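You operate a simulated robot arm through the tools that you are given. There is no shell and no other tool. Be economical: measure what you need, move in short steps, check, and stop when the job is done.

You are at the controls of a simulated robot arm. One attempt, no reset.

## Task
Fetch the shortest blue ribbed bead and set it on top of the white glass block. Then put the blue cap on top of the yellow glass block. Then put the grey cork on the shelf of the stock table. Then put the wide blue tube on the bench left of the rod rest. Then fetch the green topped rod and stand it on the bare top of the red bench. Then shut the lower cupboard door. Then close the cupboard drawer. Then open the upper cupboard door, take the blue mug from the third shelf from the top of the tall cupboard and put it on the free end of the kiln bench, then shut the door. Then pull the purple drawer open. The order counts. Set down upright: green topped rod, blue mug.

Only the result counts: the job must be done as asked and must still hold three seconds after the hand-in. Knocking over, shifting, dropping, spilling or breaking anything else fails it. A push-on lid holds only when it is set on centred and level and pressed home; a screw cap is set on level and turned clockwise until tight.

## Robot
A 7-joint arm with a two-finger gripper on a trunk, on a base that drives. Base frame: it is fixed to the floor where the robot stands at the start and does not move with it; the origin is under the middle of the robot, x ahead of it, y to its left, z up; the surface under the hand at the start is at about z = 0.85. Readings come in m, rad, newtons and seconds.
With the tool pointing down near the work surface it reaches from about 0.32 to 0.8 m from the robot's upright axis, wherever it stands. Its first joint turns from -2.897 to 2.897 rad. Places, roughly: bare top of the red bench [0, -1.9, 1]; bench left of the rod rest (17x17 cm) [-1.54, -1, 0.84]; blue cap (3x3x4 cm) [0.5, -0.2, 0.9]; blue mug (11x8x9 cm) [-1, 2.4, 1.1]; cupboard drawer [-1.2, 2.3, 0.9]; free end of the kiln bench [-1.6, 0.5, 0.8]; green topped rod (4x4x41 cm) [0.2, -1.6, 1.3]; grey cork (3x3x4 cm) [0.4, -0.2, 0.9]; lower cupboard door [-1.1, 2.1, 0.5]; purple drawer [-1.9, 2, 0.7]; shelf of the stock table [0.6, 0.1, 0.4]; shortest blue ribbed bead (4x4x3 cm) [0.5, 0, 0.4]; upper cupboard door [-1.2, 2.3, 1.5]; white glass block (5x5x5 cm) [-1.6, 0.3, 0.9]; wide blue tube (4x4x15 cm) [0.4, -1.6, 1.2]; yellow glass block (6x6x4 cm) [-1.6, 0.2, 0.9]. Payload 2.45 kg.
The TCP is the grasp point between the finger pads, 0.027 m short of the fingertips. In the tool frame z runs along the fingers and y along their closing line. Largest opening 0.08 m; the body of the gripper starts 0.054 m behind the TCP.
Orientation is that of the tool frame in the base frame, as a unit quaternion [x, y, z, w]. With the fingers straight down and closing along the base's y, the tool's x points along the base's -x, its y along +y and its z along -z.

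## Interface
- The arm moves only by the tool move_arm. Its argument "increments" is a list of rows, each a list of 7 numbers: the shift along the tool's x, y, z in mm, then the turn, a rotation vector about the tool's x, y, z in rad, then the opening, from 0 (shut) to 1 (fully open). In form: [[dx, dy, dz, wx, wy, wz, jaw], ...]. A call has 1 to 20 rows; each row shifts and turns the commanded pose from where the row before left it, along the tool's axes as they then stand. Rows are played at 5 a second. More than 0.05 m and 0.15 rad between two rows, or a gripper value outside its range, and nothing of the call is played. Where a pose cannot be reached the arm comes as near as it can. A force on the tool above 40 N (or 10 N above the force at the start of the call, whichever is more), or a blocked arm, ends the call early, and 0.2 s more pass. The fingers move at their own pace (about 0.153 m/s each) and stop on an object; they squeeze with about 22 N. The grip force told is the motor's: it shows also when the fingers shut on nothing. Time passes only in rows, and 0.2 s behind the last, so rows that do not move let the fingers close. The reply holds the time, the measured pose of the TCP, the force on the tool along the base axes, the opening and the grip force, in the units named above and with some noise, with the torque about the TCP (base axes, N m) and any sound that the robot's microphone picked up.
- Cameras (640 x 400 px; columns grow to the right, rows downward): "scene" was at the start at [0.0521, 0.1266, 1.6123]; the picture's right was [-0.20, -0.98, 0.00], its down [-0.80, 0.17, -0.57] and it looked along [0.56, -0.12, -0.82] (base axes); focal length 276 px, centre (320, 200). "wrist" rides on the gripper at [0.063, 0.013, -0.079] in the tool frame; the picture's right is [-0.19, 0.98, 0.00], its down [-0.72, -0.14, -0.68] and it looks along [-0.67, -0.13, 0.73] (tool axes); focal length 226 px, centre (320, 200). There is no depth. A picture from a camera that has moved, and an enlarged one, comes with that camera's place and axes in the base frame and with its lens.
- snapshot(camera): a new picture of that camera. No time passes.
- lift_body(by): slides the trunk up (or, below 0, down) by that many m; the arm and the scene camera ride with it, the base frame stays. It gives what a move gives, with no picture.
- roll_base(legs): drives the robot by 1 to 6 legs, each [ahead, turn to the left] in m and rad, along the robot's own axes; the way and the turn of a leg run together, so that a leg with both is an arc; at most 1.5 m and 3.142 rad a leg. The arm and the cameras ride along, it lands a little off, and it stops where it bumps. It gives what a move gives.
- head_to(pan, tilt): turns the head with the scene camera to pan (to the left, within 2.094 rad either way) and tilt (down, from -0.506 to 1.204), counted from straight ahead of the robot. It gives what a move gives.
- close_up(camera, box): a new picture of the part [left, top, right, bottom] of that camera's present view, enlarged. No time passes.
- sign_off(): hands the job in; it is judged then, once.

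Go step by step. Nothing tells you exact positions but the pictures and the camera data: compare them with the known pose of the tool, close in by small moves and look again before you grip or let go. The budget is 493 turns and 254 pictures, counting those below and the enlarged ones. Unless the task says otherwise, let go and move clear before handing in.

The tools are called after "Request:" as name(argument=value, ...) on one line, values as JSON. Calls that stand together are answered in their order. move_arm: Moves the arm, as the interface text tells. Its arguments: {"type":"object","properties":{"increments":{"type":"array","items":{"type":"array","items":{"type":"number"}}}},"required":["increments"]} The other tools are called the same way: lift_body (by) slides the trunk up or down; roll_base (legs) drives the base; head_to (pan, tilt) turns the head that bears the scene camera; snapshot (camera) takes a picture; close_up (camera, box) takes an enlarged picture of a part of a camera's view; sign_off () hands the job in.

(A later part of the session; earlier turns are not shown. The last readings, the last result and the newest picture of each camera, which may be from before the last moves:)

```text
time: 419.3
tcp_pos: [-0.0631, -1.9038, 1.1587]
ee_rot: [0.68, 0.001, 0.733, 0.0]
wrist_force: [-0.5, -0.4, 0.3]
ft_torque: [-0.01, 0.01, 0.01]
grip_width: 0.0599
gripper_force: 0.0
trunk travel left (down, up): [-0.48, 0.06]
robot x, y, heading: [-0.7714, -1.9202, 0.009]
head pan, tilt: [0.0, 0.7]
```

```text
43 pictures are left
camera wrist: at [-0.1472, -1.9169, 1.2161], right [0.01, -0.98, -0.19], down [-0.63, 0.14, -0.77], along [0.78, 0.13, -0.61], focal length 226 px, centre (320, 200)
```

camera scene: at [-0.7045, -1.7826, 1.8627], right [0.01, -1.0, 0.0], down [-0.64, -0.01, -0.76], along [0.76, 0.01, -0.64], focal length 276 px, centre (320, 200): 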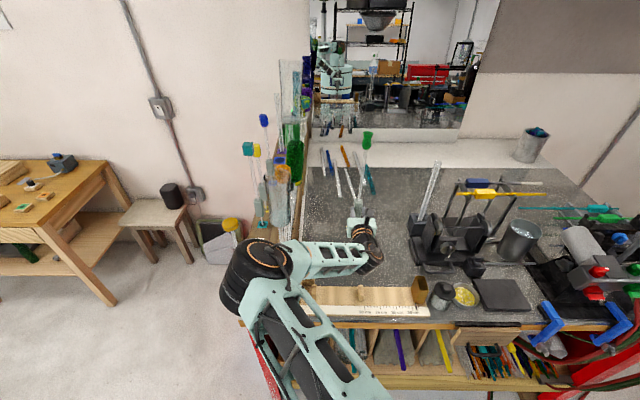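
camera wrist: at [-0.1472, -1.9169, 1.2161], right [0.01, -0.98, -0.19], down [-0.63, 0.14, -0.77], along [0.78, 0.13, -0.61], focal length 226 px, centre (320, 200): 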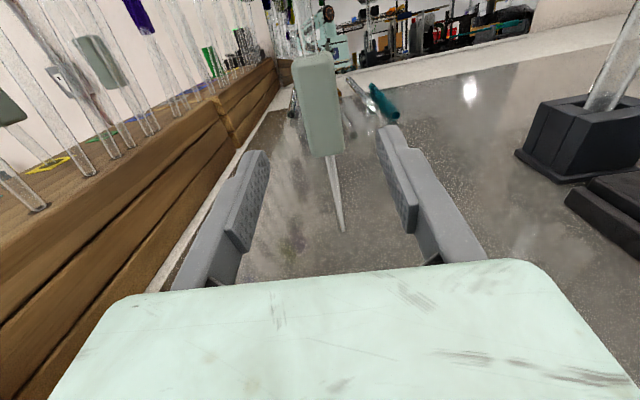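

The green-topped rod stands upright on the bare top. I withdraw the arm and drive away toward the cupboard.

Request:
move_arm(increments=[[0, 0, -45, 0, 0, 0, 0.75], [0, 0, -45, 0, 0, 0, 0.75], [0, 0, -45, 0, 0, 0, 0.75], [0, 0, -45, 0, 0, 0, 0.75]])

Request:
roll_base(legs=[[-0.15, 0], [0, 1.55], [1.5, 0], [1.0, 0]])

Request:
head_to(pan=0.1, tilt=0.45)

Request:
snapshot(camera="scene")

```text
time: 420.3
tcp_pos: [-0.243, -1.9066, 1.1461]
ee_rot: [0.68, 0.0, 0.733, 0.001]
wrist_force: [0.4, 0.2, -0.1]
ft_torque: [-0.03, -0.04, 0.01]
grip_width: 0.0598
gripper_force: 0.1
trunk travel left (down, up): [-0.48, 0.06]
robot x, y, heading: [-0.7705, -1.9218, 0.008]
head pan, tilt: [0.0, 0.7]
```

```text
time: 437.2
tcp_pos: [-0.8409, 1.0961, 1.1448]
ee_rot: [0.49, 0.473, 0.527, -0.508]
wrist_force: [-0.5, -0.1, 0.0]
ft_torque: [0.04, 0.04, 0.01]
grip_width: 0.0599
gripper_force: 0.1
trunk travel left (down, up): [-0.48, 0.06]
robot x, y, heading: [-0.8403, 0.5655, 1.547]
head pan, tilt: [0.0, 0.7]
```

```text
time: 438.0
tcp_pos: [-0.8411, 1.0954, 1.1458]
ee_rot: [0.489, 0.474, 0.527, -0.509]
wrist_force: [-0.9, -0.4, 0.7]
ft_torque: [0.0, 0.0, 0.0]
grip_width: 0.0601
gripper_force: 0.0
trunk travel left (down, up): [-0.48, 0.06]
robot x, y, heading: [-0.8422, 0.5684, 1.538]
head pan, tilt: [0.099, 0.45]
```

```text
42 pictures are left
camera scene: at [-0.9891, 0.643, 1.8848], right [1.0, 0.07, 0.0], down [0.03, -0.43, -0.9], along [-0.07, 0.9, -0.44], focal length 276 px, centre (320, 200)
```

scene: 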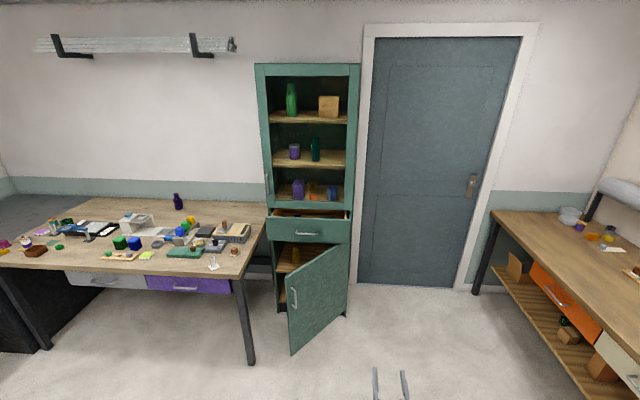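

Request:
close_up(camera="scene", box=[230, 50, 380, 360])

```text
1.29 times, centred on (305, 205) of scene
camera zoom: at [-0.9891, 0.643, 1.8848], right [1.0, 0.07, 0.0], down [0.03, -0.43, -0.9], along [-0.07, 0.9, -0.44], focal length 357 px, centre (339, 194)
```

zoom: 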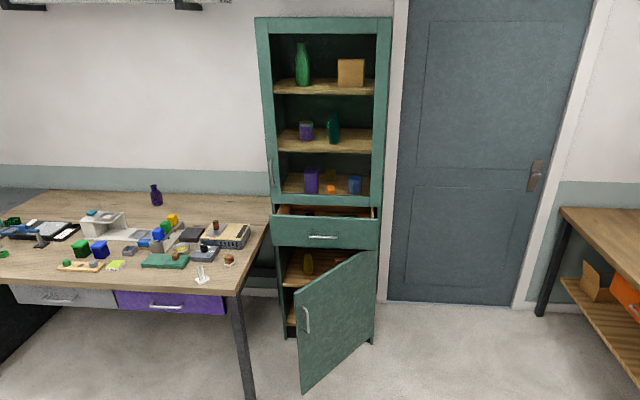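

Cupboard: front plane y≈2.3, x from -1.46 to -0.9; lower door hinged on the right, free edge at about (-1.30,1.9). I drive in front of it and lower the hand to push the door shut.

Request:
roll_base(legs=[[0, 0.66], [0.6, 0], [0, -0.63]])

Request:
lift_body(by=-0.4)

Request:
move_arm(increments=[[0, 0, 0, 0, -0.12, 0, 0], [0, 0, 0, 0, -0.12, 0, 0], [0, 0, 0, 0, -0.12, 0, 0], [-30, 0, 0, 0, -0.12, 0, 0], [-40, 0, 10, 0, 0, 0, 0], [-40, 0, 10, 0, 0, 0, 0], [-40, 0, 20, 0, 0, 0, 0], [-40, 0, 20, 0, 0, 0, 0]])

Request:
snapshot(camera="scene")

```text
time: 444.9
tcp_pos: [-1.2229, 1.5714, 1.1453]
ee_rot: [-0.477, -0.485, -0.515, 0.522]
wrist_force: [0.6, -0.5, -0.5]
ft_torque: [0.0, -0.01, 0.01]
grip_width: 0.0599
gripper_force: 0.0
trunk travel left (down, up): [-0.48, 0.06]
robot x, y, heading: [-1.2001, 1.043, 1.591]
head pan, tilt: [0.099, 0.45]
```

```text
time: 448.8
tcp_pos: [-1.223, 1.5712, 0.7468]
ee_rot: [-0.477, -0.484, -0.516, 0.522]
wrist_force: [-0.5, -0.1, 0.6]
ft_torque: [0.0, 0.0, 0.0]
grip_width: 0.06
gripper_force: 0.1
trunk travel left (down, up): [-0.08, 0.46]
robot x, y, heading: [-1.1986, 1.04, 1.592]
head pan, tilt: [0.099, 0.45]
```

```text
time: 450.6
tcp_pos: [-1.2237, 1.5537, 0.5439]
ee_rot: [0.586, 0.595, 0.387, -0.392]
wrist_force: [-0.4, 0.1, 0.1]
ft_torque: [-0.02, 0.0, 0.0]
grip_width: 0.0
gripper_force: 21.6
trunk travel left (down, up): [-0.08, 0.46]
robot x, y, heading: [-1.2017, 1.0406, 1.591]
head pan, tilt: [0.099, 0.45]
```

```text
40 pictures are left
camera scene: at [-1.3488, 1.1108, 1.4849], right [0.99, 0.12, 0.0], down [0.05, -0.43, -0.9], along [-0.11, 0.89, -0.44], focal length 276 px, centre (320, 200)
```

scene: 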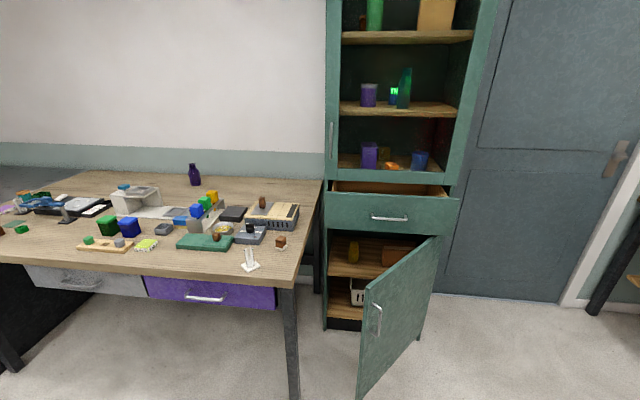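

Door free edge is at (-1.26,1.89), z 0.08–0.74, handle right in my path; I go lower, below the handle, extend a bit and then push by driving forward.

Request:
lift_body(by=-0.075)

Request:
move_arm(increments=[[-32, 0, 14, 0, 0, 0, 0], [-32, 0, 14, 0, 0, 0, 0], [17.7, 0, 41.4, 0, 0, 0, 0], [17.7, 0, 41.4, 0, 0, 0, 0], [17.7, 0, 41.4, 0, 0, 0, 0]])

Request:
roll_base(legs=[[0.3, 0]])

Request:
snapshot(camera="scene")

```text
time: 451.7
tcp_pos: [-1.223, 1.5528, 0.4699]
ee_rot: [0.586, 0.596, 0.386, -0.391]
wrist_force: [-0.6, -0.1, 0.0]
ft_torque: [0.01, -0.02, 0.01]
grip_width: 0.0001
gripper_force: 21.9
trunk travel left (down, up): [-0.005, 0.535]
robot x, y, heading: [-1.1996, 1.0402, 1.593]
head pan, tilt: [0.099, 0.45]
```

```text
time: 452.9
tcp_pos: [-1.2266, 1.6886, 0.3976]
ee_rot: [0.585, 0.595, 0.387, -0.392]
wrist_force: [0.2, 0.7, -0.5]
ft_torque: [-0.01, -0.01, 0.01]
grip_width: 0.0001
gripper_force: 21.3
trunk travel left (down, up): [-0.005, 0.535]
robot x, y, heading: [-1.2001, 1.0442, 1.591]
head pan, tilt: [0.099, 0.45]
```

```text
time: 454.9
tcp_pos: [-1.2362, 1.9867, 0.3983]
ee_rot: [0.585, 0.596, 0.386, -0.392]
wrist_force: [-0.4, -0.4, 0.1]
ft_torque: [0.01, -0.01, 0.0]
grip_width: 0.0
gripper_force: 22.1
trunk travel left (down, up): [-0.005, 0.535]
robot x, y, heading: [-1.2047, 1.3403, 1.598]
head pan, tilt: [0.099, 0.45]
```

```text
39 pictures are left
camera scene: at [-1.3558, 1.4095, 1.4099], right [0.99, 0.12, 0.0], down [0.05, -0.43, -0.9], along [-0.11, 0.89, -0.44], focal length 276 px, centre (320, 200)
```

scene: 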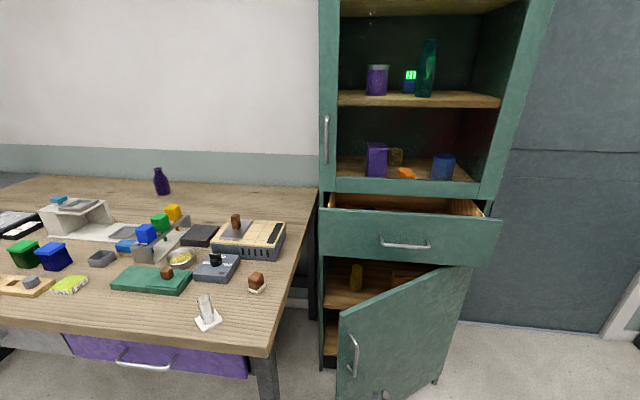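

The door is being pushed. I continue forward until it is closed.

Request:
roll_base(legs=[[0.2, 0]])

Request:
roll_base(legs=[[0.09, 0]])

Request:
snapshot(camera="scene")

```text
time: 456.6
tcp_pos: [-1.24, 2.1907, 0.3989]
ee_rot: [0.585, 0.595, 0.387, -0.392]
wrist_force: [1.1, -0.9, -0.1]
ft_torque: [0.01, 0.02, -0.02]
grip_width: 0.0001
gripper_force: 22.2
trunk travel left (down, up): [-0.005, 0.535]
robot x, y, heading: [-1.2099, 1.5424, 1.596]
head pan, tilt: [0.099, 0.45]
```

```text
time: 457.7
tcp_pos: [-1.2399, 2.2623, 0.3889]
ee_rot: [0.588, 0.6, 0.382, -0.386]
wrist_force: [0.2, 0.5, -0.6]
ft_torque: [-0.05, 0.0, 0.01]
grip_width: 0.0001
gripper_force: 30.4
trunk travel left (down, up): [-0.005, 0.535]
robot x, y, heading: [-1.2174, 1.6308, 1.597]
head pan, tilt: [0.099, 0.45]
stopped in leg 1: the force on the tool passed its limit at 153 N (the readings are from after the stop); the commanded pose is now the measured one
```

```text
38 pictures are left
camera scene: at [-1.3631, 1.696, 1.4098], right [0.99, 0.13, 0.0], down [0.05, -0.43, -0.9], along [-0.11, 0.89, -0.44], focal length 276 px, centre (320, 200)
```

scene: 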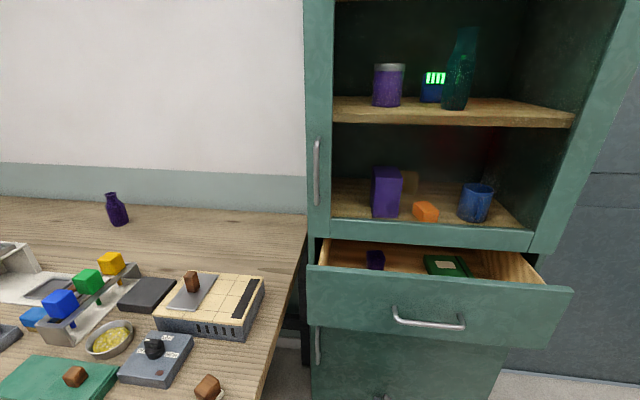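

The lower door is shut. I back off, raise the trunk, and line up above the drawer handle to push the drawer in.

Request:
roll_base(legs=[[-0.22, 0]])

Request:
lift_body(by=0.4)

Request:
move_arm(increments=[[40, 20, -17, 0, 0, 0, 0], [40, 20, -17, 0, 0, 0, 0], [40, 20, -17, 0, 0, 0, 0]])

Request:
snapshot(camera="wrist")

```text
time: 459.4
tcp_pos: [-1.2359, 2.0391, 0.3878]
ee_rot: [0.588, 0.6, 0.382, -0.385]
wrist_force: [-0.5, 0.4, 0.6]
ft_torque: [0.0, -0.03, -0.02]
grip_width: 0.0
gripper_force: 29.8
trunk travel left (down, up): [-0.005, 0.535]
robot x, y, heading: [-1.202, 1.4036, 1.599]
head pan, tilt: [0.099, 0.45]
```

```text
time: 463.3
tcp_pos: [-1.2348, 2.04, 0.7882]
ee_rot: [0.587, 0.6, 0.381, -0.387]
wrist_force: [0.4, 0.0, 0.1]
ft_torque: [-0.01, -0.02, -0.04]
grip_width: 0.0001
gripper_force: 29.7
trunk travel left (down, up): [-0.405, 0.135]
robot x, y, heading: [-1.2061, 1.405, 1.596]
head pan, tilt: [0.099, 0.45]
```

```text
time: 464.1
tcp_pos: [-1.1749, 2.0439, 0.9199]
ee_rot: [0.588, 0.6, 0.381, -0.385]
wrist_force: [-0.5, -0.4, 0.6]
ft_torque: [0.04, -0.01, 0.04]
grip_width: 0.0002
gripper_force: 30.3
trunk travel left (down, up): [-0.405, 0.135]
robot x, y, heading: [-1.2077, 1.4075, 1.596]
head pan, tilt: [0.099, 0.45]
```

```text
37 pictures are left
camera wrist: at [-1.162, 1.9976, 1.0096], right [0.98, -0.06, -0.17], down [-0.12, -0.92, -0.37], along [-0.14, 0.39, -0.91], focal length 226 px, centre (320, 200)
```

wrist: 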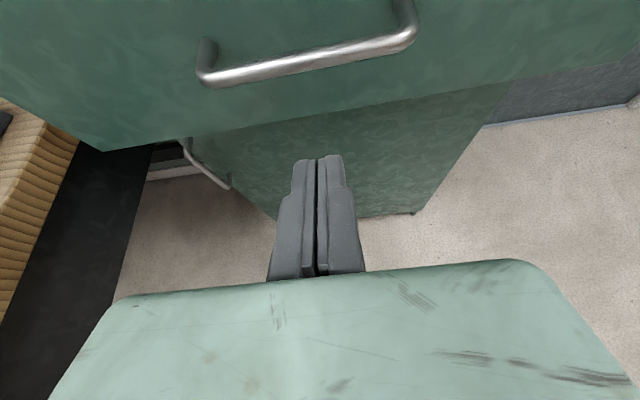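

Request:
move_arm(increments=[[10, 0, -4, 0, 0, 0, 0]])

Request:
roll_base(legs=[[0.17, 0]])

Request:
roll_base(legs=[[0.06, 0]])

Request:
snapshot(camera="scene")

```text
time: 464.5
tcp_pos: [-1.1767, 2.0451, 0.9306]
ee_rot: [0.587, 0.601, 0.381, -0.387]
wrist_force: [0.6, -0.1, -0.4]
ft_torque: [-0.01, 0.01, -0.05]
grip_width: 0.0
gripper_force: 29.5
trunk travel left (down, up): [-0.405, 0.135]
robot x, y, heading: [-1.2082, 1.4065, 1.598]
head pan, tilt: [0.099, 0.45]
```

```text
time: 465.9
tcp_pos: [-1.181, 2.2165, 0.9294]
ee_rot: [0.587, 0.601, 0.381, -0.386]
wrist_force: [0.1, 0.2, 0.2]
ft_torque: [-0.01, -0.03, 0.01]
grip_width: 0.0001
gripper_force: 30.1
trunk travel left (down, up): [-0.405, 0.135]
robot x, y, heading: [-1.2131, 1.5738, 1.601]
head pan, tilt: [0.099, 0.45]
```

```text
time: 466.9
tcp_pos: [-1.1821, 2.2606, 0.9291]
ee_rot: [0.589, 0.602, 0.379, -0.384]
wrist_force: [0.2, 0.3, 0.5]
ft_torque: [0.0, -0.02, 0.0]
grip_width: 0.0002
gripper_force: 30.1
trunk travel left (down, up): [-0.405, 0.135]
robot x, y, heading: [-1.2128, 1.6249, 1.599]
head pan, tilt: [0.099, 0.45]
stopped in leg 1: the force on the tool passed its limit at 229 N (the readings are from after the stop); the commanded pose is now the measured one
```

```text
36 pictures are left
camera scene: at [-1.3631, 1.6916, 1.8099], right [0.99, 0.13, 0.0], down [0.06, -0.43, -0.9], along [-0.12, 0.89, -0.44], focal length 276 px, centre (320, 200)
```

scene: 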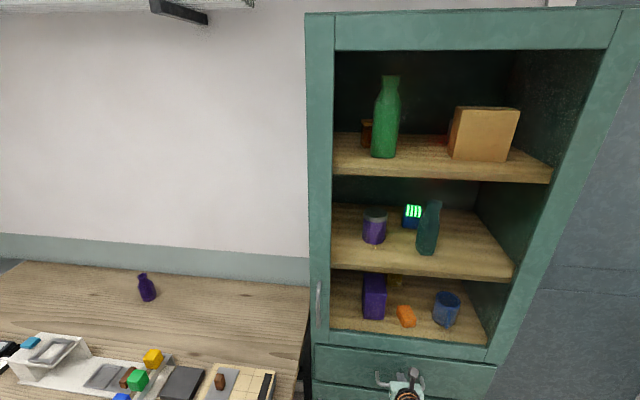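

The drawer is closed. Next the upper door: I back off, raise, level the tool and line up with its vertical handle at about (-1.444,2.25,1.21).

Request:
roll_base(legs=[[-0.22, 0]])

Request:
lift_body(by=0.134)

Request:
move_arm(increments=[[36, -22, -10, 0, 0.1, 0, 0.5], [36, -22, -8, 0, 0.1, 0, 0.5], [36, -22, -6, 0, 0.1, 0, 0.6], [30, -32, 0, 0, 0.09, 0, 0.6], [0, -42, 0, 0, 0, 0, 0.6], [0, -42, 0, 0, 0, 0, 0.6], [0, -42, 0, 0, 0, 0, 0.6], [0, -38, 0, 0, 0, 0, 0.6]])

Request:
snapshot(camera="wrist")

Request:
snapshot(camera="scene")

```text
time: 468.6
tcp_pos: [-1.1769, 2.0395, 0.9306]
ee_rot: [0.587, 0.602, 0.38, -0.386]
wrist_force: [-0.2, -0.4, 0.0]
ft_torque: [0.01, -0.02, -0.04]
grip_width: 0.0
gripper_force: 29.6
trunk travel left (down, up): [-0.405, 0.135]
robot x, y, heading: [-1.2043, 1.4033, 1.599]
head pan, tilt: [0.099, 0.45]
```

```text
time: 470.2
tcp_pos: [-1.177, 2.0403, 1.0626]
ee_rot: [0.588, 0.602, 0.379, -0.384]
wrist_force: [-0.6, 0.4, -0.1]
ft_torque: [-0.04, -0.01, 0.03]
grip_width: 0.0
gripper_force: 30.1
trunk travel left (down, up): [-0.539, 0.001]
robot x, y, heading: [-1.2045, 1.4044, 1.601]
head pan, tilt: [0.099, 0.45]
```

```text
time: 472.0
tcp_pos: [-1.436, 2.0504, 1.2022]
ee_rot: [0.506, 0.514, 0.487, -0.493]
wrist_force: [-0.2, -0.1, -0.1]
ft_torque: [-0.03, 0.0, 0.0]
grip_width: 0.0479
gripper_force: 0.0
trunk travel left (down, up): [-0.539, 0.001]
robot x, y, heading: [-1.2098, 1.404, 1.607]
head pan, tilt: [0.099, 0.45]
```

```text
35 pictures are left
camera wrist: at [-1.4232, 1.9731, 1.2674], right [0.98, 0.01, -0.19], down [-0.13, -0.71, -0.69], along [-0.14, 0.7, -0.7], focal length 226 px, centre (320, 200)
```

wrist: 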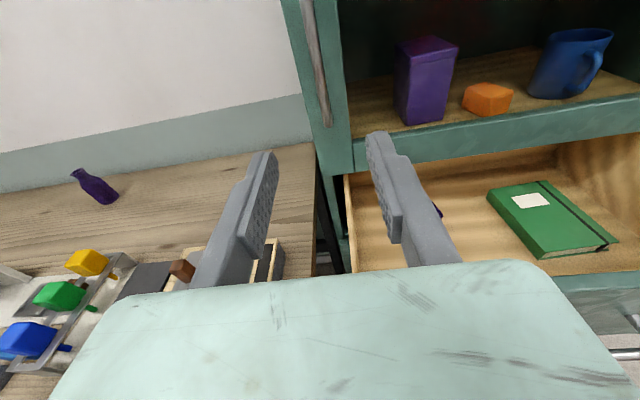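

```text
34 pictures are left
camera scene: at [-1.3577, 1.4707, 1.9438], right [0.99, 0.13, 0.0], down [0.06, -0.43, -0.9], along [-0.12, 0.89, -0.44], focal length 276 px, centre (320, 200)
```

scene: 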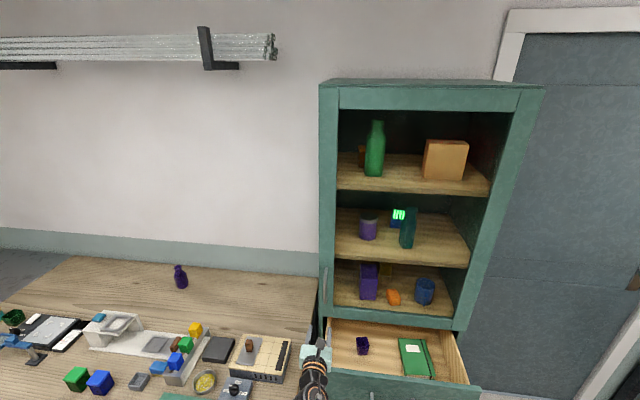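

The drawer got hooked by my fingers and came open again on retreat. I back up, go lower (below the handle) with a level tool, and push it shut properly.

Request:
roll_base(legs=[[-0.22, 0]])

Request:
lift_body(by=-0.37)

Request:
move_arm(increments=[[0, 43, 0, 0, 0, 0, 0], [0, 43, 0, 0, 0, 0, 0], [0, 43, 0, 0, 0, 0, 0], [0, 43, 0, 0, 0, 0, 0], [0, 43, 0, 0, 0, 0, 0], [0, 43, 0, 0, 0, 0, 0]])

Request:
snapshot(camera="wrist")

```text
time: 473.7
tcp_pos: [-1.4308, 1.8287, 1.2019]
ee_rot: [0.504, 0.515, 0.488, -0.492]
wrist_force: [0.3, 0.1, 0.9]
ft_torque: [0.04, 0.01, -0.01]
grip_width: 0.048
gripper_force: 0.1
trunk travel left (down, up): [-0.539, 0.001]
robot x, y, heading: [-1.2006, 1.1818, 1.605]
head pan, tilt: [0.099, 0.45]
```

```text
time: 477.3
tcp_pos: [-1.4304, 1.8298, 0.8323]
ee_rot: [0.504, 0.515, 0.488, -0.493]
wrist_force: [1.4, 0.2, 0.1]
ft_torque: [-0.02, 0.06, -0.03]
grip_width: 0.048
gripper_force: 0.1
trunk travel left (down, up): [-0.169, 0.371]
robot x, y, heading: [-1.1956, 1.1823, 1.601]
head pan, tilt: [0.099, 0.45]
```

```text
time: 478.7
tcp_pos: [-1.1722, 1.8353, 0.8319]
ee_rot: [0.503, 0.516, 0.487, -0.493]
wrist_force: [0.0, 0.0, 0.6]
ft_torque: [0.01, -0.01, -0.02]
grip_width: 0.0001
gripper_force: 21.9
trunk travel left (down, up): [-0.169, 0.371]
robot x, y, heading: [-1.197, 1.1806, 1.602]
head pan, tilt: [0.099, 0.45]
```

```text
33 pictures are left
camera wrist: at [-1.159, 1.7577, 0.8978], right [0.98, 0.01, -0.19], down [-0.12, -0.71, -0.69], along [-0.14, 0.7, -0.7], focal length 226 px, centre (320, 200)
```

wrist: 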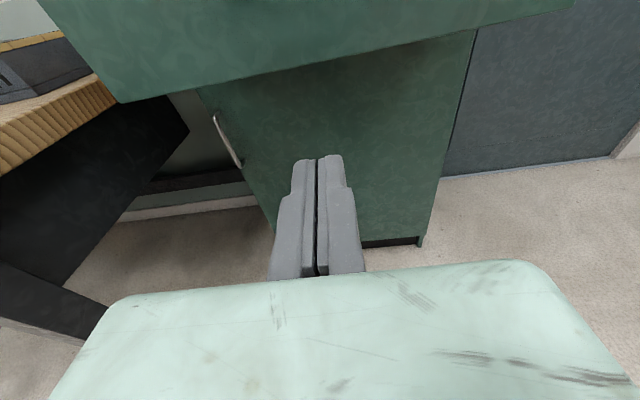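

Request:
move_arm(increments=[[13, 0, 0, 0, 0, 0, 0]])

Request:
roll_base(legs=[[0.37, 0]])

Request:
roll_base(legs=[[0.08, 0]])

```text
time: 479.1
tcp_pos: [-1.1734, 1.8356, 0.8449]
ee_rot: [0.504, 0.515, 0.488, -0.493]
wrist_force: [-0.5, 0.5, -0.3]
ft_torque: [-0.02, 0.03, -0.03]
grip_width: 0.0003
gripper_force: 21.6
trunk travel left (down, up): [-0.169, 0.371]
robot x, y, heading: [-1.2004, 1.187, 1.601]
head pan, tilt: [0.099, 0.45]
```

```text
time: 481.4
tcp_pos: [-1.1815, 2.1949, 0.8445]
ee_rot: [0.504, 0.515, 0.488, -0.492]
wrist_force: [-0.4, 0.8, -0.2]
ft_torque: [-0.01, 0.01, 0.02]
grip_width: 0.0003
gripper_force: 30.0
trunk travel left (down, up): [-0.169, 0.371]
robot x, y, heading: [-1.2115, 1.5445, 1.601]
head pan, tilt: [0.099, 0.45]
```

```text
time: 482.5
tcp_pos: [-1.1832, 2.2641, 0.844]
ee_rot: [0.505, 0.515, 0.488, -0.491]
wrist_force: [-1.1, -3.8, 0.3]
ft_torque: [-0.02, -0.01, 0.0]
grip_width: 0.0001
gripper_force: 29.8
trunk travel left (down, up): [-0.169, 0.371]
robot x, y, heading: [-1.2096, 1.617, 1.601]
head pan, tilt: [0.099, 0.45]
stopped in leg 1: the force on the tool passed its limit at 275 N (the readings are from after the stop); the commanded pose is now the measured one
```

The drawer met its stop. I back off straight and check.

Request:
roll_base(legs=[[-0.22, 0]])

Request:
move_arm(increments=[[0, -43, 0, 0, 0, 0, 0.6], [0, -43, 0, 0, 0, 0, 0.6], [0, -43, 0, 0, 0, 0, 0.6], [0, -43, 0, 0, 0, 0, 0.6], [0, -43, 0, 0, 0, 0, 0.6], [0, -45, 0, 0, 0, 0, 0.6]])

Request:
lift_body(by=0.365)

Request:
snapshot(camera="wrist")

```text
time: 484.2
tcp_pos: [-1.176, 2.0428, 0.845]
ee_rot: [0.505, 0.515, 0.488, -0.492]
wrist_force: [-0.4, -0.5, 0.0]
ft_torque: [0.01, 0.07, -0.02]
grip_width: 0.0
gripper_force: 30.2
trunk travel left (down, up): [-0.169, 0.371]
robot x, y, heading: [-1.2089, 1.395, 1.598]
head pan, tilt: [0.099, 0.45]
```

```text
time: 485.8
tcp_pos: [-1.4017, 2.0519, 0.8441]
ee_rot: [0.523, 0.498, 0.498, -0.48]
wrist_force: [-0.2, 0.2, -1.1]
ft_torque: [0.02, 0.04, 0.02]
grip_width: 0.0481
gripper_force: 0.1
trunk travel left (down, up): [-0.169, 0.371]
robot x, y, heading: [-1.2061, 1.3935, 1.603]
head pan, tilt: [0.099, 0.45]
stopped in row 6: the arm was blocked; the commanded pose is now the measured one
```

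```text
time: 489.4
tcp_pos: [-1.4026, 2.0508, 1.2086]
ee_rot: [0.523, 0.498, 0.498, -0.48]
wrist_force: [-0.6, -0.3, -0.7]
ft_torque: [0.0, 0.04, -0.01]
grip_width: 0.0481
gripper_force: 0.1
trunk travel left (down, up): [-0.534, 0.006]
robot x, y, heading: [-1.2072, 1.3949, 1.597]
head pan, tilt: [0.099, 0.45]
```

```text
32 pictures are left
camera wrist: at [-1.3938, 1.9735, 1.2736], right [0.98, -0.05, -0.2], down [-0.18, -0.7, -0.69], along [-0.1, 0.71, -0.7], focal length 226 px, centre (320, 200)
```

wrist: 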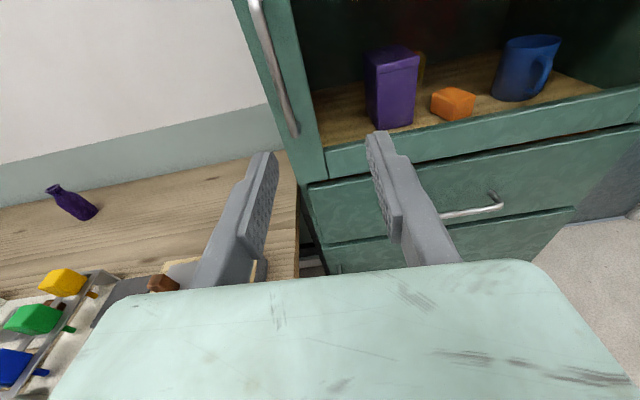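

Drawer and lower door are both shut. The handle is at (-1.44,2.245), z 1.13–1.28. I approach it.

Request:
move_arm(increments=[[0, -24, 0, 0, 0, 0, 0.7], [0, -24, 0, 0, 0, 0, 0.7], [0, 0, 40, 0, 0, 0, 0.7], [0, 0, 40, 0, 0, 0, 0.7], [0, 0, 40, 0, 0, 0, 0.7], [0, 0, 35, 0, 0, 0, 0.7]])

Request:
snapshot(camera="wrist")

```text
time: 490.8
tcp_pos: [-1.4465, 2.2083, 1.2004]
ee_rot: [0.523, 0.5, 0.496, -0.48]
wrist_force: [-0.4, 0.6, -0.1]
ft_torque: [-0.01, -0.03, 0.0]
grip_width: 0.056
gripper_force: 0.0
trunk travel left (down, up): [-0.534, 0.006]
robot x, y, heading: [-1.2045, 1.3944, 1.597]
head pan, tilt: [0.099, 0.45]
```

```text
31 pictures are left
camera wrist: at [-1.4362, 2.131, 1.2666], right [0.98, -0.05, -0.2], down [-0.17, -0.71, -0.69], along [-0.11, 0.71, -0.7], focal length 226 px, centre (320, 200)
```

wrist: 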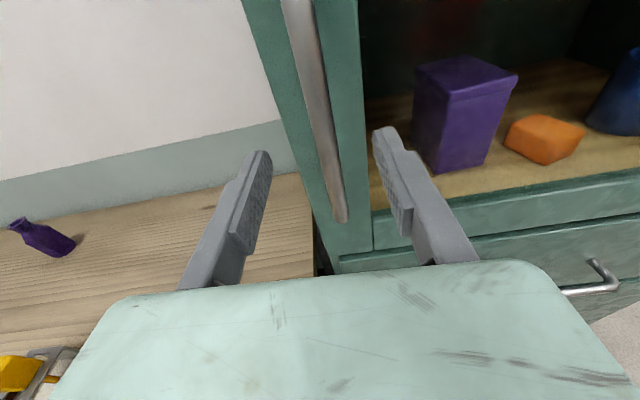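

Request:
move_arm(increments=[[0, 3, 19, 0, 0, 0, 0.7], [0, 0, 17, 0, 0, 0, 0.7], [0, 0, 0, 0, 0, 0, 0.3], [0, 0, 0, 0, 0, 0, 0.0], [0, 0, 0, 0, 0, 0, 0.0]])

```text
time: 491.9
tcp_pos: [-1.441, 2.2431, 1.2004]
ee_rot: [0.523, 0.498, 0.498, -0.48]
wrist_force: [7.6, 1.4, -1.1]
ft_torque: [0.28, -0.24, -0.02]
grip_width: 0.0115
gripper_force: 38.5
trunk travel left (down, up): [-0.534, 0.006]
robot x, y, heading: [-1.2069, 1.3899, 1.595]
head pan, tilt: [0.099, 0.45]
```

Handle gripped. I pull the door along its arc in short steps.

Request:
move_arm(increments=[[0, 6.9, -39.5, 0.04, 0, 0, 0], [0, 8.4, -39.1, 0.04, 0, 0, 0], [0, 9.9, -38.8, 0.04, 0, 0, 0], [0, 11.4, -38.4, 0.04, 0, 0, 0], [0, 12.8, -37.9, 0.04, 0, 0, 0]])

```text
time: 493.1
tcp_pos: [-1.3919, 2.0517, 1.2037]
ee_rot: [0.47, 0.549, 0.443, -0.531]
wrist_force: [-11.5, -6.4, -26.8]
ft_torque: [-0.23, -0.56, -0.07]
grip_width: 0.0117
gripper_force: 38.0
trunk travel left (down, up): [-0.534, 0.006]
robot x, y, heading: [-1.2058, 1.394, 1.599]
head pan, tilt: [0.099, 0.45]
```

Request:
move_arm(increments=[[-2, 12, -37.4, 0.04, 0, 0, 0], [0, 14, -36.8, 0.04, 0, 0, 0], [0, 16, -36.2, 0.04, 0, 0, 0]])

Request:
snapshot(camera="scene")

```text
time: 493.7
tcp_pos: [-1.3664, 2.0036, 1.2044]
ee_rot: [0.454, 0.562, 0.424, -0.546]
wrist_force: [-7.8, -4.3, -1.9]
ft_torque: [-0.61, -0.73, -0.14]
grip_width: 0.0117
gripper_force: 38.9
trunk travel left (down, up): [-0.534, 0.006]
robot x, y, heading: [-1.2085, 1.3962, 1.595]
head pan, tilt: [0.099, 0.45]
stopped in row 2: the force on the tool passed its limit at 43 N (the readings are from after the stop); the commanded pose is now the measured one
```

```text
30 pictures are left
camera scene: at [-1.3565, 1.4613, 1.9392], right [0.99, 0.13, 0.0], down [0.05, -0.43, -0.9], along [-0.11, 0.89, -0.44], focal length 276 px, centre (320, 200)
```

scene: 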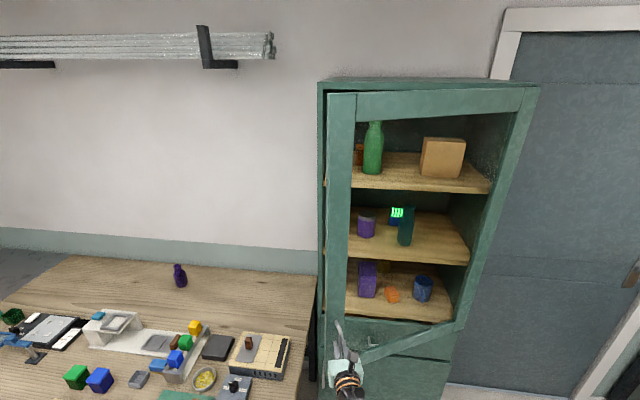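

Request:
move_arm(increments=[[0, 15.2, -37.5, 0.06, 0, 0, 0], [0, 16.1, -37.3, 0.06, 0, 0, 0]])

Request:
move_arm(increments=[[0, 16.7, -37, 0.06, 0, 0, 0], [0, 17.5, -36.5, 0.06, 0, 0, 0]])

```text
time: 494.3
tcp_pos: [-1.3209, 1.937, 1.2055]
ee_rot: [0.421, 0.588, 0.389, -0.571]
wrist_force: [-23.1, -17.6, -22.9]
ft_torque: [-0.31, -0.92, -0.03]
grip_width: 0.0115
gripper_force: 38.8
trunk travel left (down, up): [-0.534, 0.006]
robot x, y, heading: [-1.2072, 1.3935, 1.597]
head pan, tilt: [0.099, 0.45]
```

```text
time: 494.6
tcp_pos: [-1.3124, 1.9263, 1.2062]
ee_rot: [0.414, 0.593, 0.38, -0.577]
wrist_force: [-12.2, -10.6, -8.5]
ft_torque: [0.07, -0.66, -0.01]
grip_width: 0.0118
gripper_force: 38.7
trunk travel left (down, up): [-0.534, 0.006]
robot x, y, heading: [-1.2039, 1.3954, 1.6]
head pan, tilt: [0.099, 0.45]
stopped in row 1: the force on the tool passed its limit at 54 N (the readings are from after the stop); the commanded pose is now the measured one
```

The door is about 40° open. I let go of the handle, go around its free edge, and push it further open from inside.

Request:
move_arm(increments=[[0, 0, 0, 0, 0, 0, 0.5], [0, 0, 0, 0, 0, 0, 0.7], [0, 0, -40, 0, 0, 0, 0.7], [0, 0, -30, -0.127, 0, 0, 0.7], [0, 0, 0, -0.127, 0, 0, 0.2], [0, 0, 0, -0.127, 0, 0, 0], [0, -42, 0, 0, 0, 0, 0], [0, -42, 0, 0, 0, 0, 0], [0, -42, 0, 0, 0, 0, 0], [0, -42, 0, 0, 0, 0, 0]])

Request:
snapshot(camera="scene")

```text
time: 496.3
tcp_pos: [-1.2459, 1.8828, 1.2124]
ee_rot: [0.556, 0.458, 0.539, -0.435]
wrist_force: [0.3, -0.1, 0.0]
ft_torque: [0.01, -0.02, -0.01]
grip_width: 0.0
gripper_force: 21.9
trunk travel left (down, up): [-0.534, 0.006]
robot x, y, heading: [-1.2056, 1.3912, 1.596]
head pan, tilt: [0.099, 0.45]
stopped in row 8: the arm was blocked; the commanded pose is now the measured one
```

```text
29 pictures are left
camera scene: at [-1.3568, 1.4616, 1.9388], right [0.99, 0.13, 0.0], down [0.06, -0.43, -0.9], along [-0.11, 0.89, -0.44], focal length 276 px, centre (320, 200)
```

scene: 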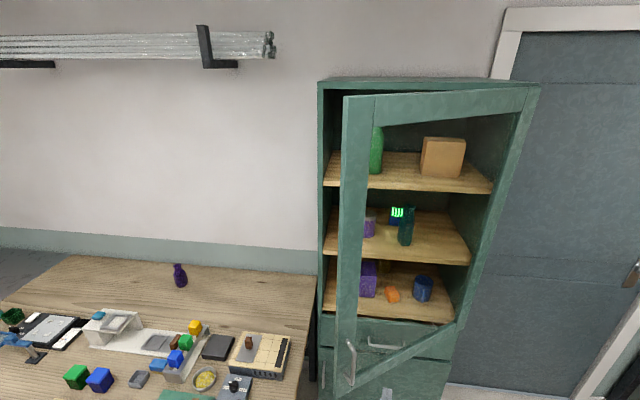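

Request:
roll_base(legs=[[-0.14, 0]])

Request:
move_arm(increments=[[0, 0, 40, 0.07, 0, 0, 0], [0, -30, 30, 0.07, 0, 0, 0], [0, -42, 10, 0.07, 0, 0, 0], [0, -42, 0, 0, 0, 0, 0], [0, -42, 0, 0, 0, 0, 0], [0, -42, 0, 0, 0, 0, 0]])

```text
time: 497.6
tcp_pos: [-1.2431, 1.74, 1.2136]
ee_rot: [0.555, 0.459, 0.539, -0.436]
wrist_force: [-0.1, -1.5, -0.7]
ft_torque: [0.03, -0.02, 0.0]
grip_width: 0.0
gripper_force: 21.9
trunk travel left (down, up): [-0.534, 0.006]
robot x, y, heading: [-1.2022, 1.2541, 1.596]
head pan, tilt: [0.099, 0.45]
```

```text
time: 499.0
tcp_pos: [-1.3034, 1.8527, 1.2053]
ee_rot: [0.559, 0.461, 0.528, -0.444]
wrist_force: [0.5, 0.6, -0.2]
ft_torque: [0.01, 0.01, 0.01]
grip_width: 0.0001
gripper_force: 21.7
trunk travel left (down, up): [-0.534, 0.006]
robot x, y, heading: [-1.2023, 1.2538, 1.597]
head pan, tilt: [0.099, 0.45]
stopped in row 6: the arm was blocked; the commanded pose is now the measured one
```

Request:
move_arm(increments=[[0, 10, -40, 0, 0, 0, 0], [0, 0, -40, 0, 0, 0, 0], [0, 0, -20, 0.07, 0, 0, 0], [0, -42, 0, 0.07, 0, 0, 0], [0, -42, 0, 0, 0, 0, 0], [0, -42, 0, 0, 0, 0, 0], [0, -42, 0, 0, 0, 0, 0], [0, -20, 40, 0, 0, 0, 0], [0, 0, 45, 0, 0, 0, 0], [0, 0, 45, 0, 0, 0, 0], [0, 0, 45, 0, 0, 0, 0]])

Request:
snapshot(camera="scene")

```text
time: 499.6
tcp_pos: [-1.1968, 1.7883, 1.2069]
ee_rot: [0.613, 0.393, 0.568, -0.383]
wrist_force: [0.6, 0.4, -0.4]
ft_torque: [0.02, 0.03, 0.0]
grip_width: 0.0
gripper_force: 21.3
trunk travel left (down, up): [-0.534, 0.006]
robot x, y, heading: [-1.2002, 1.2511, 1.598]
head pan, tilt: [0.099, 0.45]
stopped in row 3: the arm was blocked; the commanded pose is now the measured one
```

```text
28 pictures are left
camera scene: at [-1.3531, 1.3208, 1.9388], right [0.99, 0.13, 0.0], down [0.06, -0.43, -0.9], along [-0.11, 0.89, -0.44], focal length 276 px, centre (320, 200)
```

scene: 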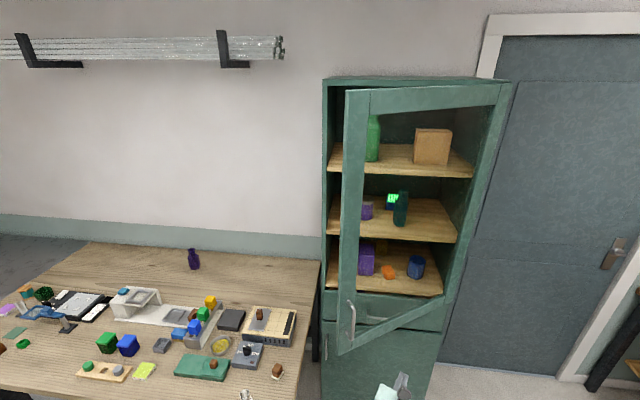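

The fold is limiting the arm here, so I use the base instead: reposition to the left, go forward inside the door's edge, and swing right to push it open.

Request:
roll_base(legs=[[-0.2, 0], [0, 0.7], [0.35, 0], [0, -0.7]])

Request:
snapshot(camera="scene")

```text
time: 506.9
tcp_pos: [-1.4151, 1.8545, 1.208]
ee_rot: [0.616, 0.387, 0.572, -0.379]
wrist_force: [-0.1, -0.5, 0.1]
ft_torque: [0.01, -0.02, -0.02]
grip_width: 0.0001
gripper_force: 22.1
trunk travel left (down, up): [-0.534, 0.006]
robot x, y, heading: [-1.4293, 1.3198, 1.584]
head pan, tilt: [0.099, 0.45]
```

```text
27 pictures are left
camera scene: at [-1.5773, 1.3885, 1.9389], right [0.99, 0.11, 0.0], down [0.05, -0.43, -0.9], along [-0.1, 0.89, -0.44], focal length 276 px, centre (320, 200)
```

scene: 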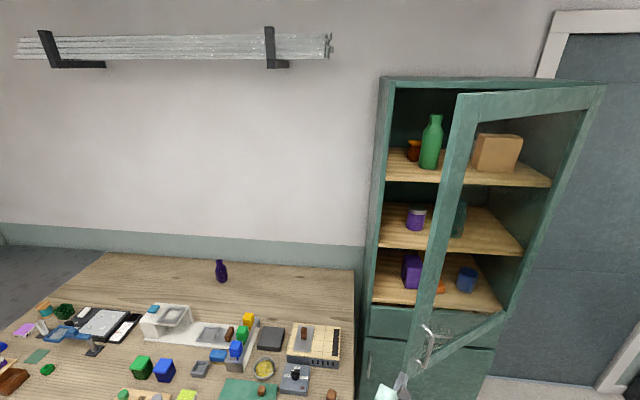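

Request:
roll_base(legs=[[0, 0.1], [0.22, 0], [0, -0.7]])

Request:
snapshot(camera="scene")

```text
time: 511.0
tcp_pos: [-1.1459, 1.9772, 1.2071]
ee_rot: [0.702, 0.193, 0.657, -0.197]
wrist_force: [-0.4, -0.7, -0.5]
ft_torque: [0.0, 0.0, 0.01]
grip_width: 0.0
gripper_force: 21.7
trunk travel left (down, up): [-0.534, 0.006]
robot x, y, heading: [-1.4514, 1.5423, 1.003]
head pan, tilt: [0.099, 0.45]
```

```text
26 pictures are left
camera scene: at [-1.5383, 1.6797, 1.9389], right [0.89, -0.45, 0.0], down [-0.2, -0.39, -0.9], along [0.41, 0.8, -0.44], focal length 276 px, centre (320, 200)
```

scene: 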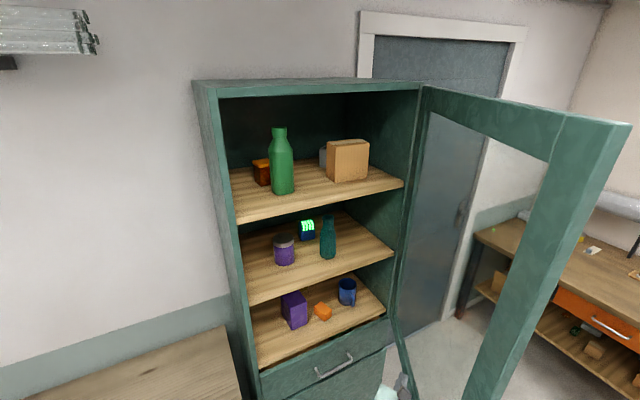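

The door is about 63° open. I swing further right and push forward to open it past 90°.

Request:
roll_base(legs=[[0, -0.35], [0.24, 0]])

Request:
roll_base(legs=[[-0.24, 0], [0, 0.5]])

Request:
snapshot(camera="scene")

```text
time: 513.9
tcp_pos: [-0.8263, 1.9801, 1.2075]
ee_rot: [0.725, 0.065, 0.681, -0.077]
wrist_force: [-4.7, 1.6, -0.1]
ft_torque: [-0.04, -0.03, 0.07]
grip_width: 0.0
gripper_force: 21.7
trunk travel left (down, up): [-0.534, 0.006]
robot x, y, heading: [-1.2659, 1.6802, 0.644]
head pan, tilt: [0.099, 0.45]
stopped in leg 2: the force on the tool passed its limit at 126 N (the readings are from after the stop); the commanded pose is now the measured one
```

```text
time: 517.1
tcp_pos: [-1.2183, 2.0089, 1.2067]
ee_rot: [0.686, 0.244, 0.641, -0.244]
wrist_force: [0.6, 0.0, -0.8]
ft_torque: [0.04, -0.01, -0.01]
grip_width: 0.0
gripper_force: 21.9
trunk travel left (down, up): [-0.534, 0.006]
robot x, y, heading: [-1.4586, 1.5324, 1.15]
head pan, tilt: [0.099, 0.45]
```

```text
25 pictures are left
camera scene: at [-1.5647, 1.6605, 1.9389], right [0.95, -0.32, 0.0], down [-0.14, -0.41, -0.9], along [0.29, 0.85, -0.44], focal length 276 px, centre (320, 200)
```

scene: 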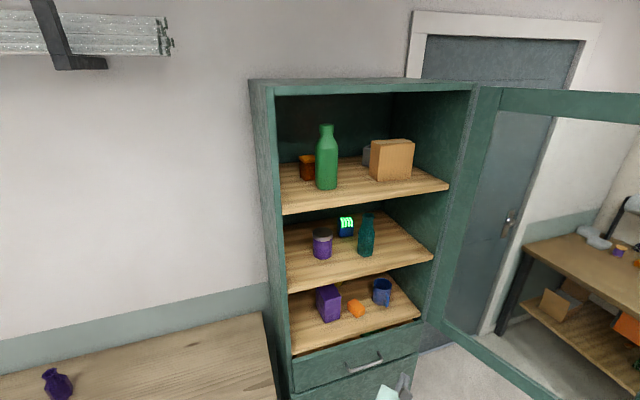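

The upper door is wide open. The mug is at about (-1.045,2.393), handle to the right. I reposition the base to face it squarely, keeping away from the door.

Request:
roll_base(legs=[[0, 0.8], [-0.5, 0], [0, -0.37], [0.42, 0]])

Request:
move_arm(increments=[[0, 0, 0, 0.1, -0.1, 0, 0.5], [0, 0, 0, 0.1, -0.1, 0, 0.5], [0, 0, 0, 0.1, -0.1, 0, 0.5], [0, 0, 0, 0.1, -0.1, 0, 0.5], [0, 0, 0, 0, -0.14, 0, 0.5], [0, 0, 0, 0, -0.14, 0, 0.5]])

Request:
snapshot(camera="wrist")

```text
time: 523.3
tcp_pos: [-1.3088, 1.6091, 1.2077]
ee_rot: [0.599, 0.413, 0.555, -0.403]
wrist_force: [-0.3, -0.4, -0.5]
ft_torque: [-0.01, 0.01, -0.03]
grip_width: 0.0
gripper_force: 22.1
trunk travel left (down, up): [-0.534, 0.006]
robot x, y, heading: [-1.2811, 1.0788, 1.683]
head pan, tilt: [0.099, 0.45]
stopped in leg 3: the robot was blocked; the commanded pose is now the measured one
```

```text
time: 524.7
tcp_pos: [-1.3077, 1.6088, 1.2077]
ee_rot: [0.647, 0.639, 0.244, -0.336]
wrist_force: [-0.1, -0.3, 0.6]
ft_torque: [0.01, 0.0, 0.01]
grip_width: 0.0398
gripper_force: 0.0
trunk travel left (down, up): [-0.534, 0.006]
robot x, y, heading: [-1.2779, 1.0801, 1.682]
head pan, tilt: [0.099, 0.45]
```

```text
24 pictures are left
camera wrist: at [-1.2815, 1.5917, 1.3038], right [0.96, -0.08, -0.27], down [-0.11, -0.99, -0.07], along [-0.26, 0.1, -0.96], focal length 226 px, centre (320, 200)
```

wrist: 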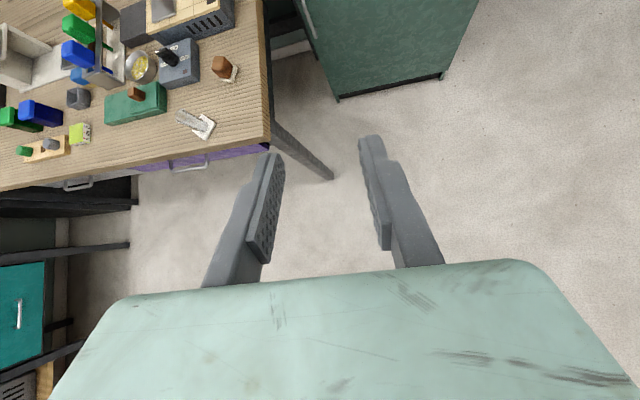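

Request:
roll_base(legs=[[0.15, 0], [0, -0.1], [0.33, 0]])

Request:
move_arm(increments=[[0, 30, 0, 0, 0, -0.14, 0.5], [0, 40, 0, 0, 0, 0, 0.5], [0, 40, 0, 0, 0, 0, 0.5], [0, 40, 0, 0, 0, 0, 0.5]])

Request:
snapshot(camera="wrist")

```text
time: 528.4
tcp_pos: [-1.2738, 2.0895, 1.2066]
ee_rot: [0.678, 0.606, 0.261, -0.324]
wrist_force: [0.2, -0.2, 0.5]
ft_torque: [-0.03, 0.04, -0.03]
grip_width: 0.0402
gripper_force: 0.0
trunk travel left (down, up): [-0.534, 0.006]
robot x, y, heading: [-1.2916, 1.5528, 1.578]
head pan, tilt: [0.099, 0.45]
```

```text
time: 529.4
tcp_pos: [-1.1199, 2.0922, 1.2]
ee_rot: [0.633, 0.653, 0.282, -0.306]
wrist_force: [-0.2, -0.6, 0.0]
ft_torque: [0.02, 0.0, 0.03]
grip_width: 0.0401
gripper_force: 0.1
trunk travel left (down, up): [-0.534, 0.006]
robot x, y, heading: [-1.2956, 1.5548, 1.582]
head pan, tilt: [0.099, 0.45]
```

```text
23 pictures are left
camera wrist: at [-1.1056, 2.0741, 1.3001], right [0.98, -0.09, -0.16], down [-0.1, -0.99, -0.1], along [-0.15, 0.11, -0.98], focal length 226 px, centre (320, 200)
```

wrist: 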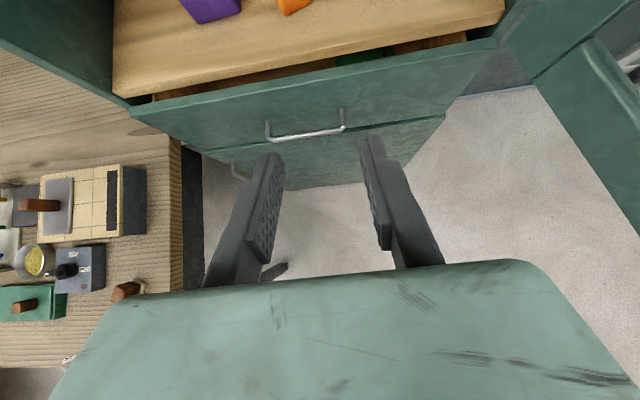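

Request:
move_arm(increments=[[26, 10, 30, 0, 0, 0, 0.5], [26, 10, 30, 0, 0, 0, 0.5], [26, 10, 30, 0, 0, 0, 0.5], [26, 8, 30, 0, 0, 0, 0.5]])

Request:
snapshot(camera="wrist")

```text
time: 530.4
tcp_pos: [-1.0896, 2.2494, 1.2017]
ee_rot: [0.633, 0.653, 0.283, -0.305]
wrist_force: [0.4, -0.3, 0.1]
ft_torque: [-0.01, -0.01, 0.01]
grip_width: 0.0401
gripper_force: 0.1
trunk travel left (down, up): [-0.534, 0.006]
robot x, y, heading: [-1.2946, 1.5516, 1.581]
head pan, tilt: [0.099, 0.45]
```

```text
22 pictures are left
camera wrist: at [-1.0747, 2.2305, 1.3], right [0.98, -0.09, -0.16], down [-0.11, -0.99, -0.1], along [-0.15, 0.11, -0.98], focal length 226 px, centre (320, 200)
```

wrist: 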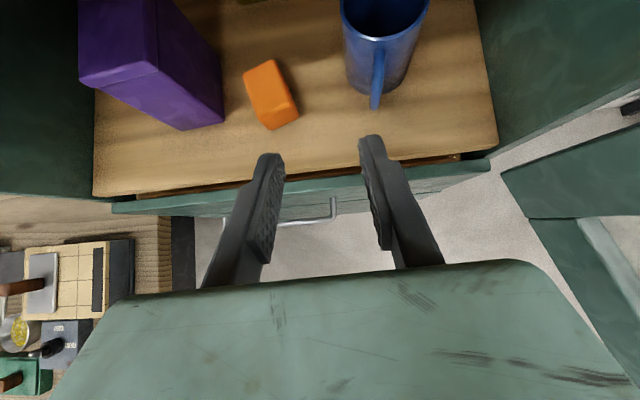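

The mug's handle points toward me and its body is only ~7 cm wide, so I can grip the body from the front. I align and approach along the tool axis with fingers fully open.

Request:
move_arm(increments=[[6.4, 29, 8, 0, 0, 0, 1], [6.4, 29.5, 8, 0, 0, 0, 1], [0, 0, 35, 0, 0, 0, 1], [0, 0, 30, 0, 0, 0, 1], [0, 0, 0, 0, 0, 0, 1]])

Request:
snapshot(camera="wrist")

```text
time: 531.5
tcp_pos: [-1.0366, 2.3217, 1.156]
ee_rot: [0.634, 0.652, 0.283, -0.305]
wrist_force: [0.1, 0.2, 0.4]
ft_torque: [-0.01, 0.0, -0.01]
grip_width: 0.0799
gripper_force: 0.0
trunk travel left (down, up): [-0.534, 0.006]
robot x, y, heading: [-1.2912, 1.5571, 1.58]
head pan, tilt: [0.099, 0.45]
```

```text
21 pictures are left
camera wrist: at [-1.0216, 2.3027, 1.2554], right [0.98, -0.09, -0.16], down [-0.11, -0.99, -0.1], along [-0.15, 0.11, -0.98], focal length 226 px, centre (320, 200)
```

wrist: 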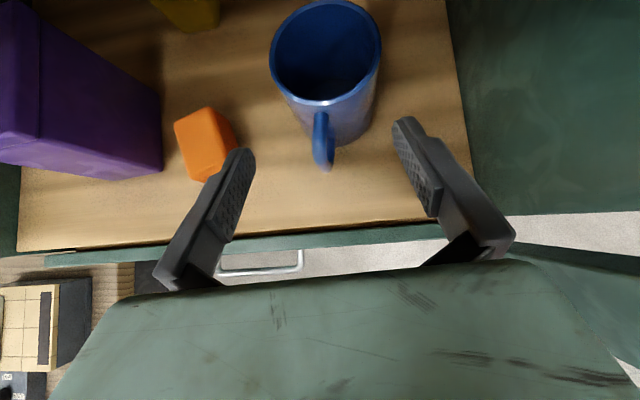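

Mug centre is (-1.029,2.406). I shift slightly right, advance, and grip.

Request:
move_arm(increments=[[0, 10, 20, 0, 0, 0, 1], [0, 0, 25, 0, 0, 0, 1], [0, 0, 15, 0, 0, 0, 1], [0, 0, 12, 0, 0, 0, 1], [0, 0, 0, 0, 0, 0, 1]])

Request:
snapshot(camera="wrist")

```text
time: 532.8
tcp_pos: [-1.0302, 2.3794, 1.1106]
ee_rot: [0.633, 0.652, 0.284, -0.305]
wrist_force: [-0.6, 0.0, 0.0]
ft_torque: [0.01, -0.01, 0.01]
grip_width: 0.08
gripper_force: 0.0
trunk travel left (down, up): [-0.534, 0.006]
robot x, y, heading: [-1.2931, 1.5536, 1.582]
head pan, tilt: [0.099, 0.45]
```

```text
20 pictures are left
camera wrist: at [-1.0133, 2.3589, 1.2095], right [0.98, -0.09, -0.16], down [-0.11, -0.99, -0.1], along [-0.15, 0.11, -0.98], focal length 226 px, centre (320, 200)
```

wrist: 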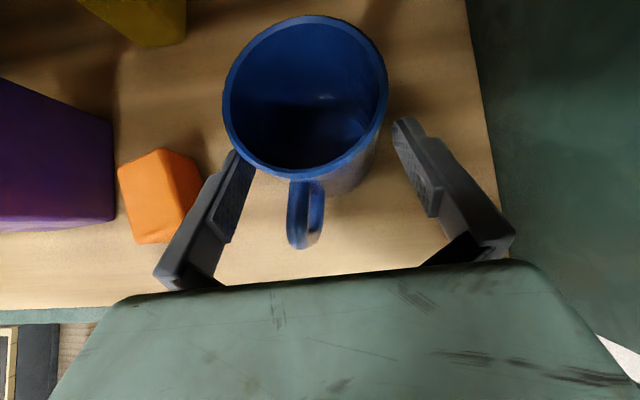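

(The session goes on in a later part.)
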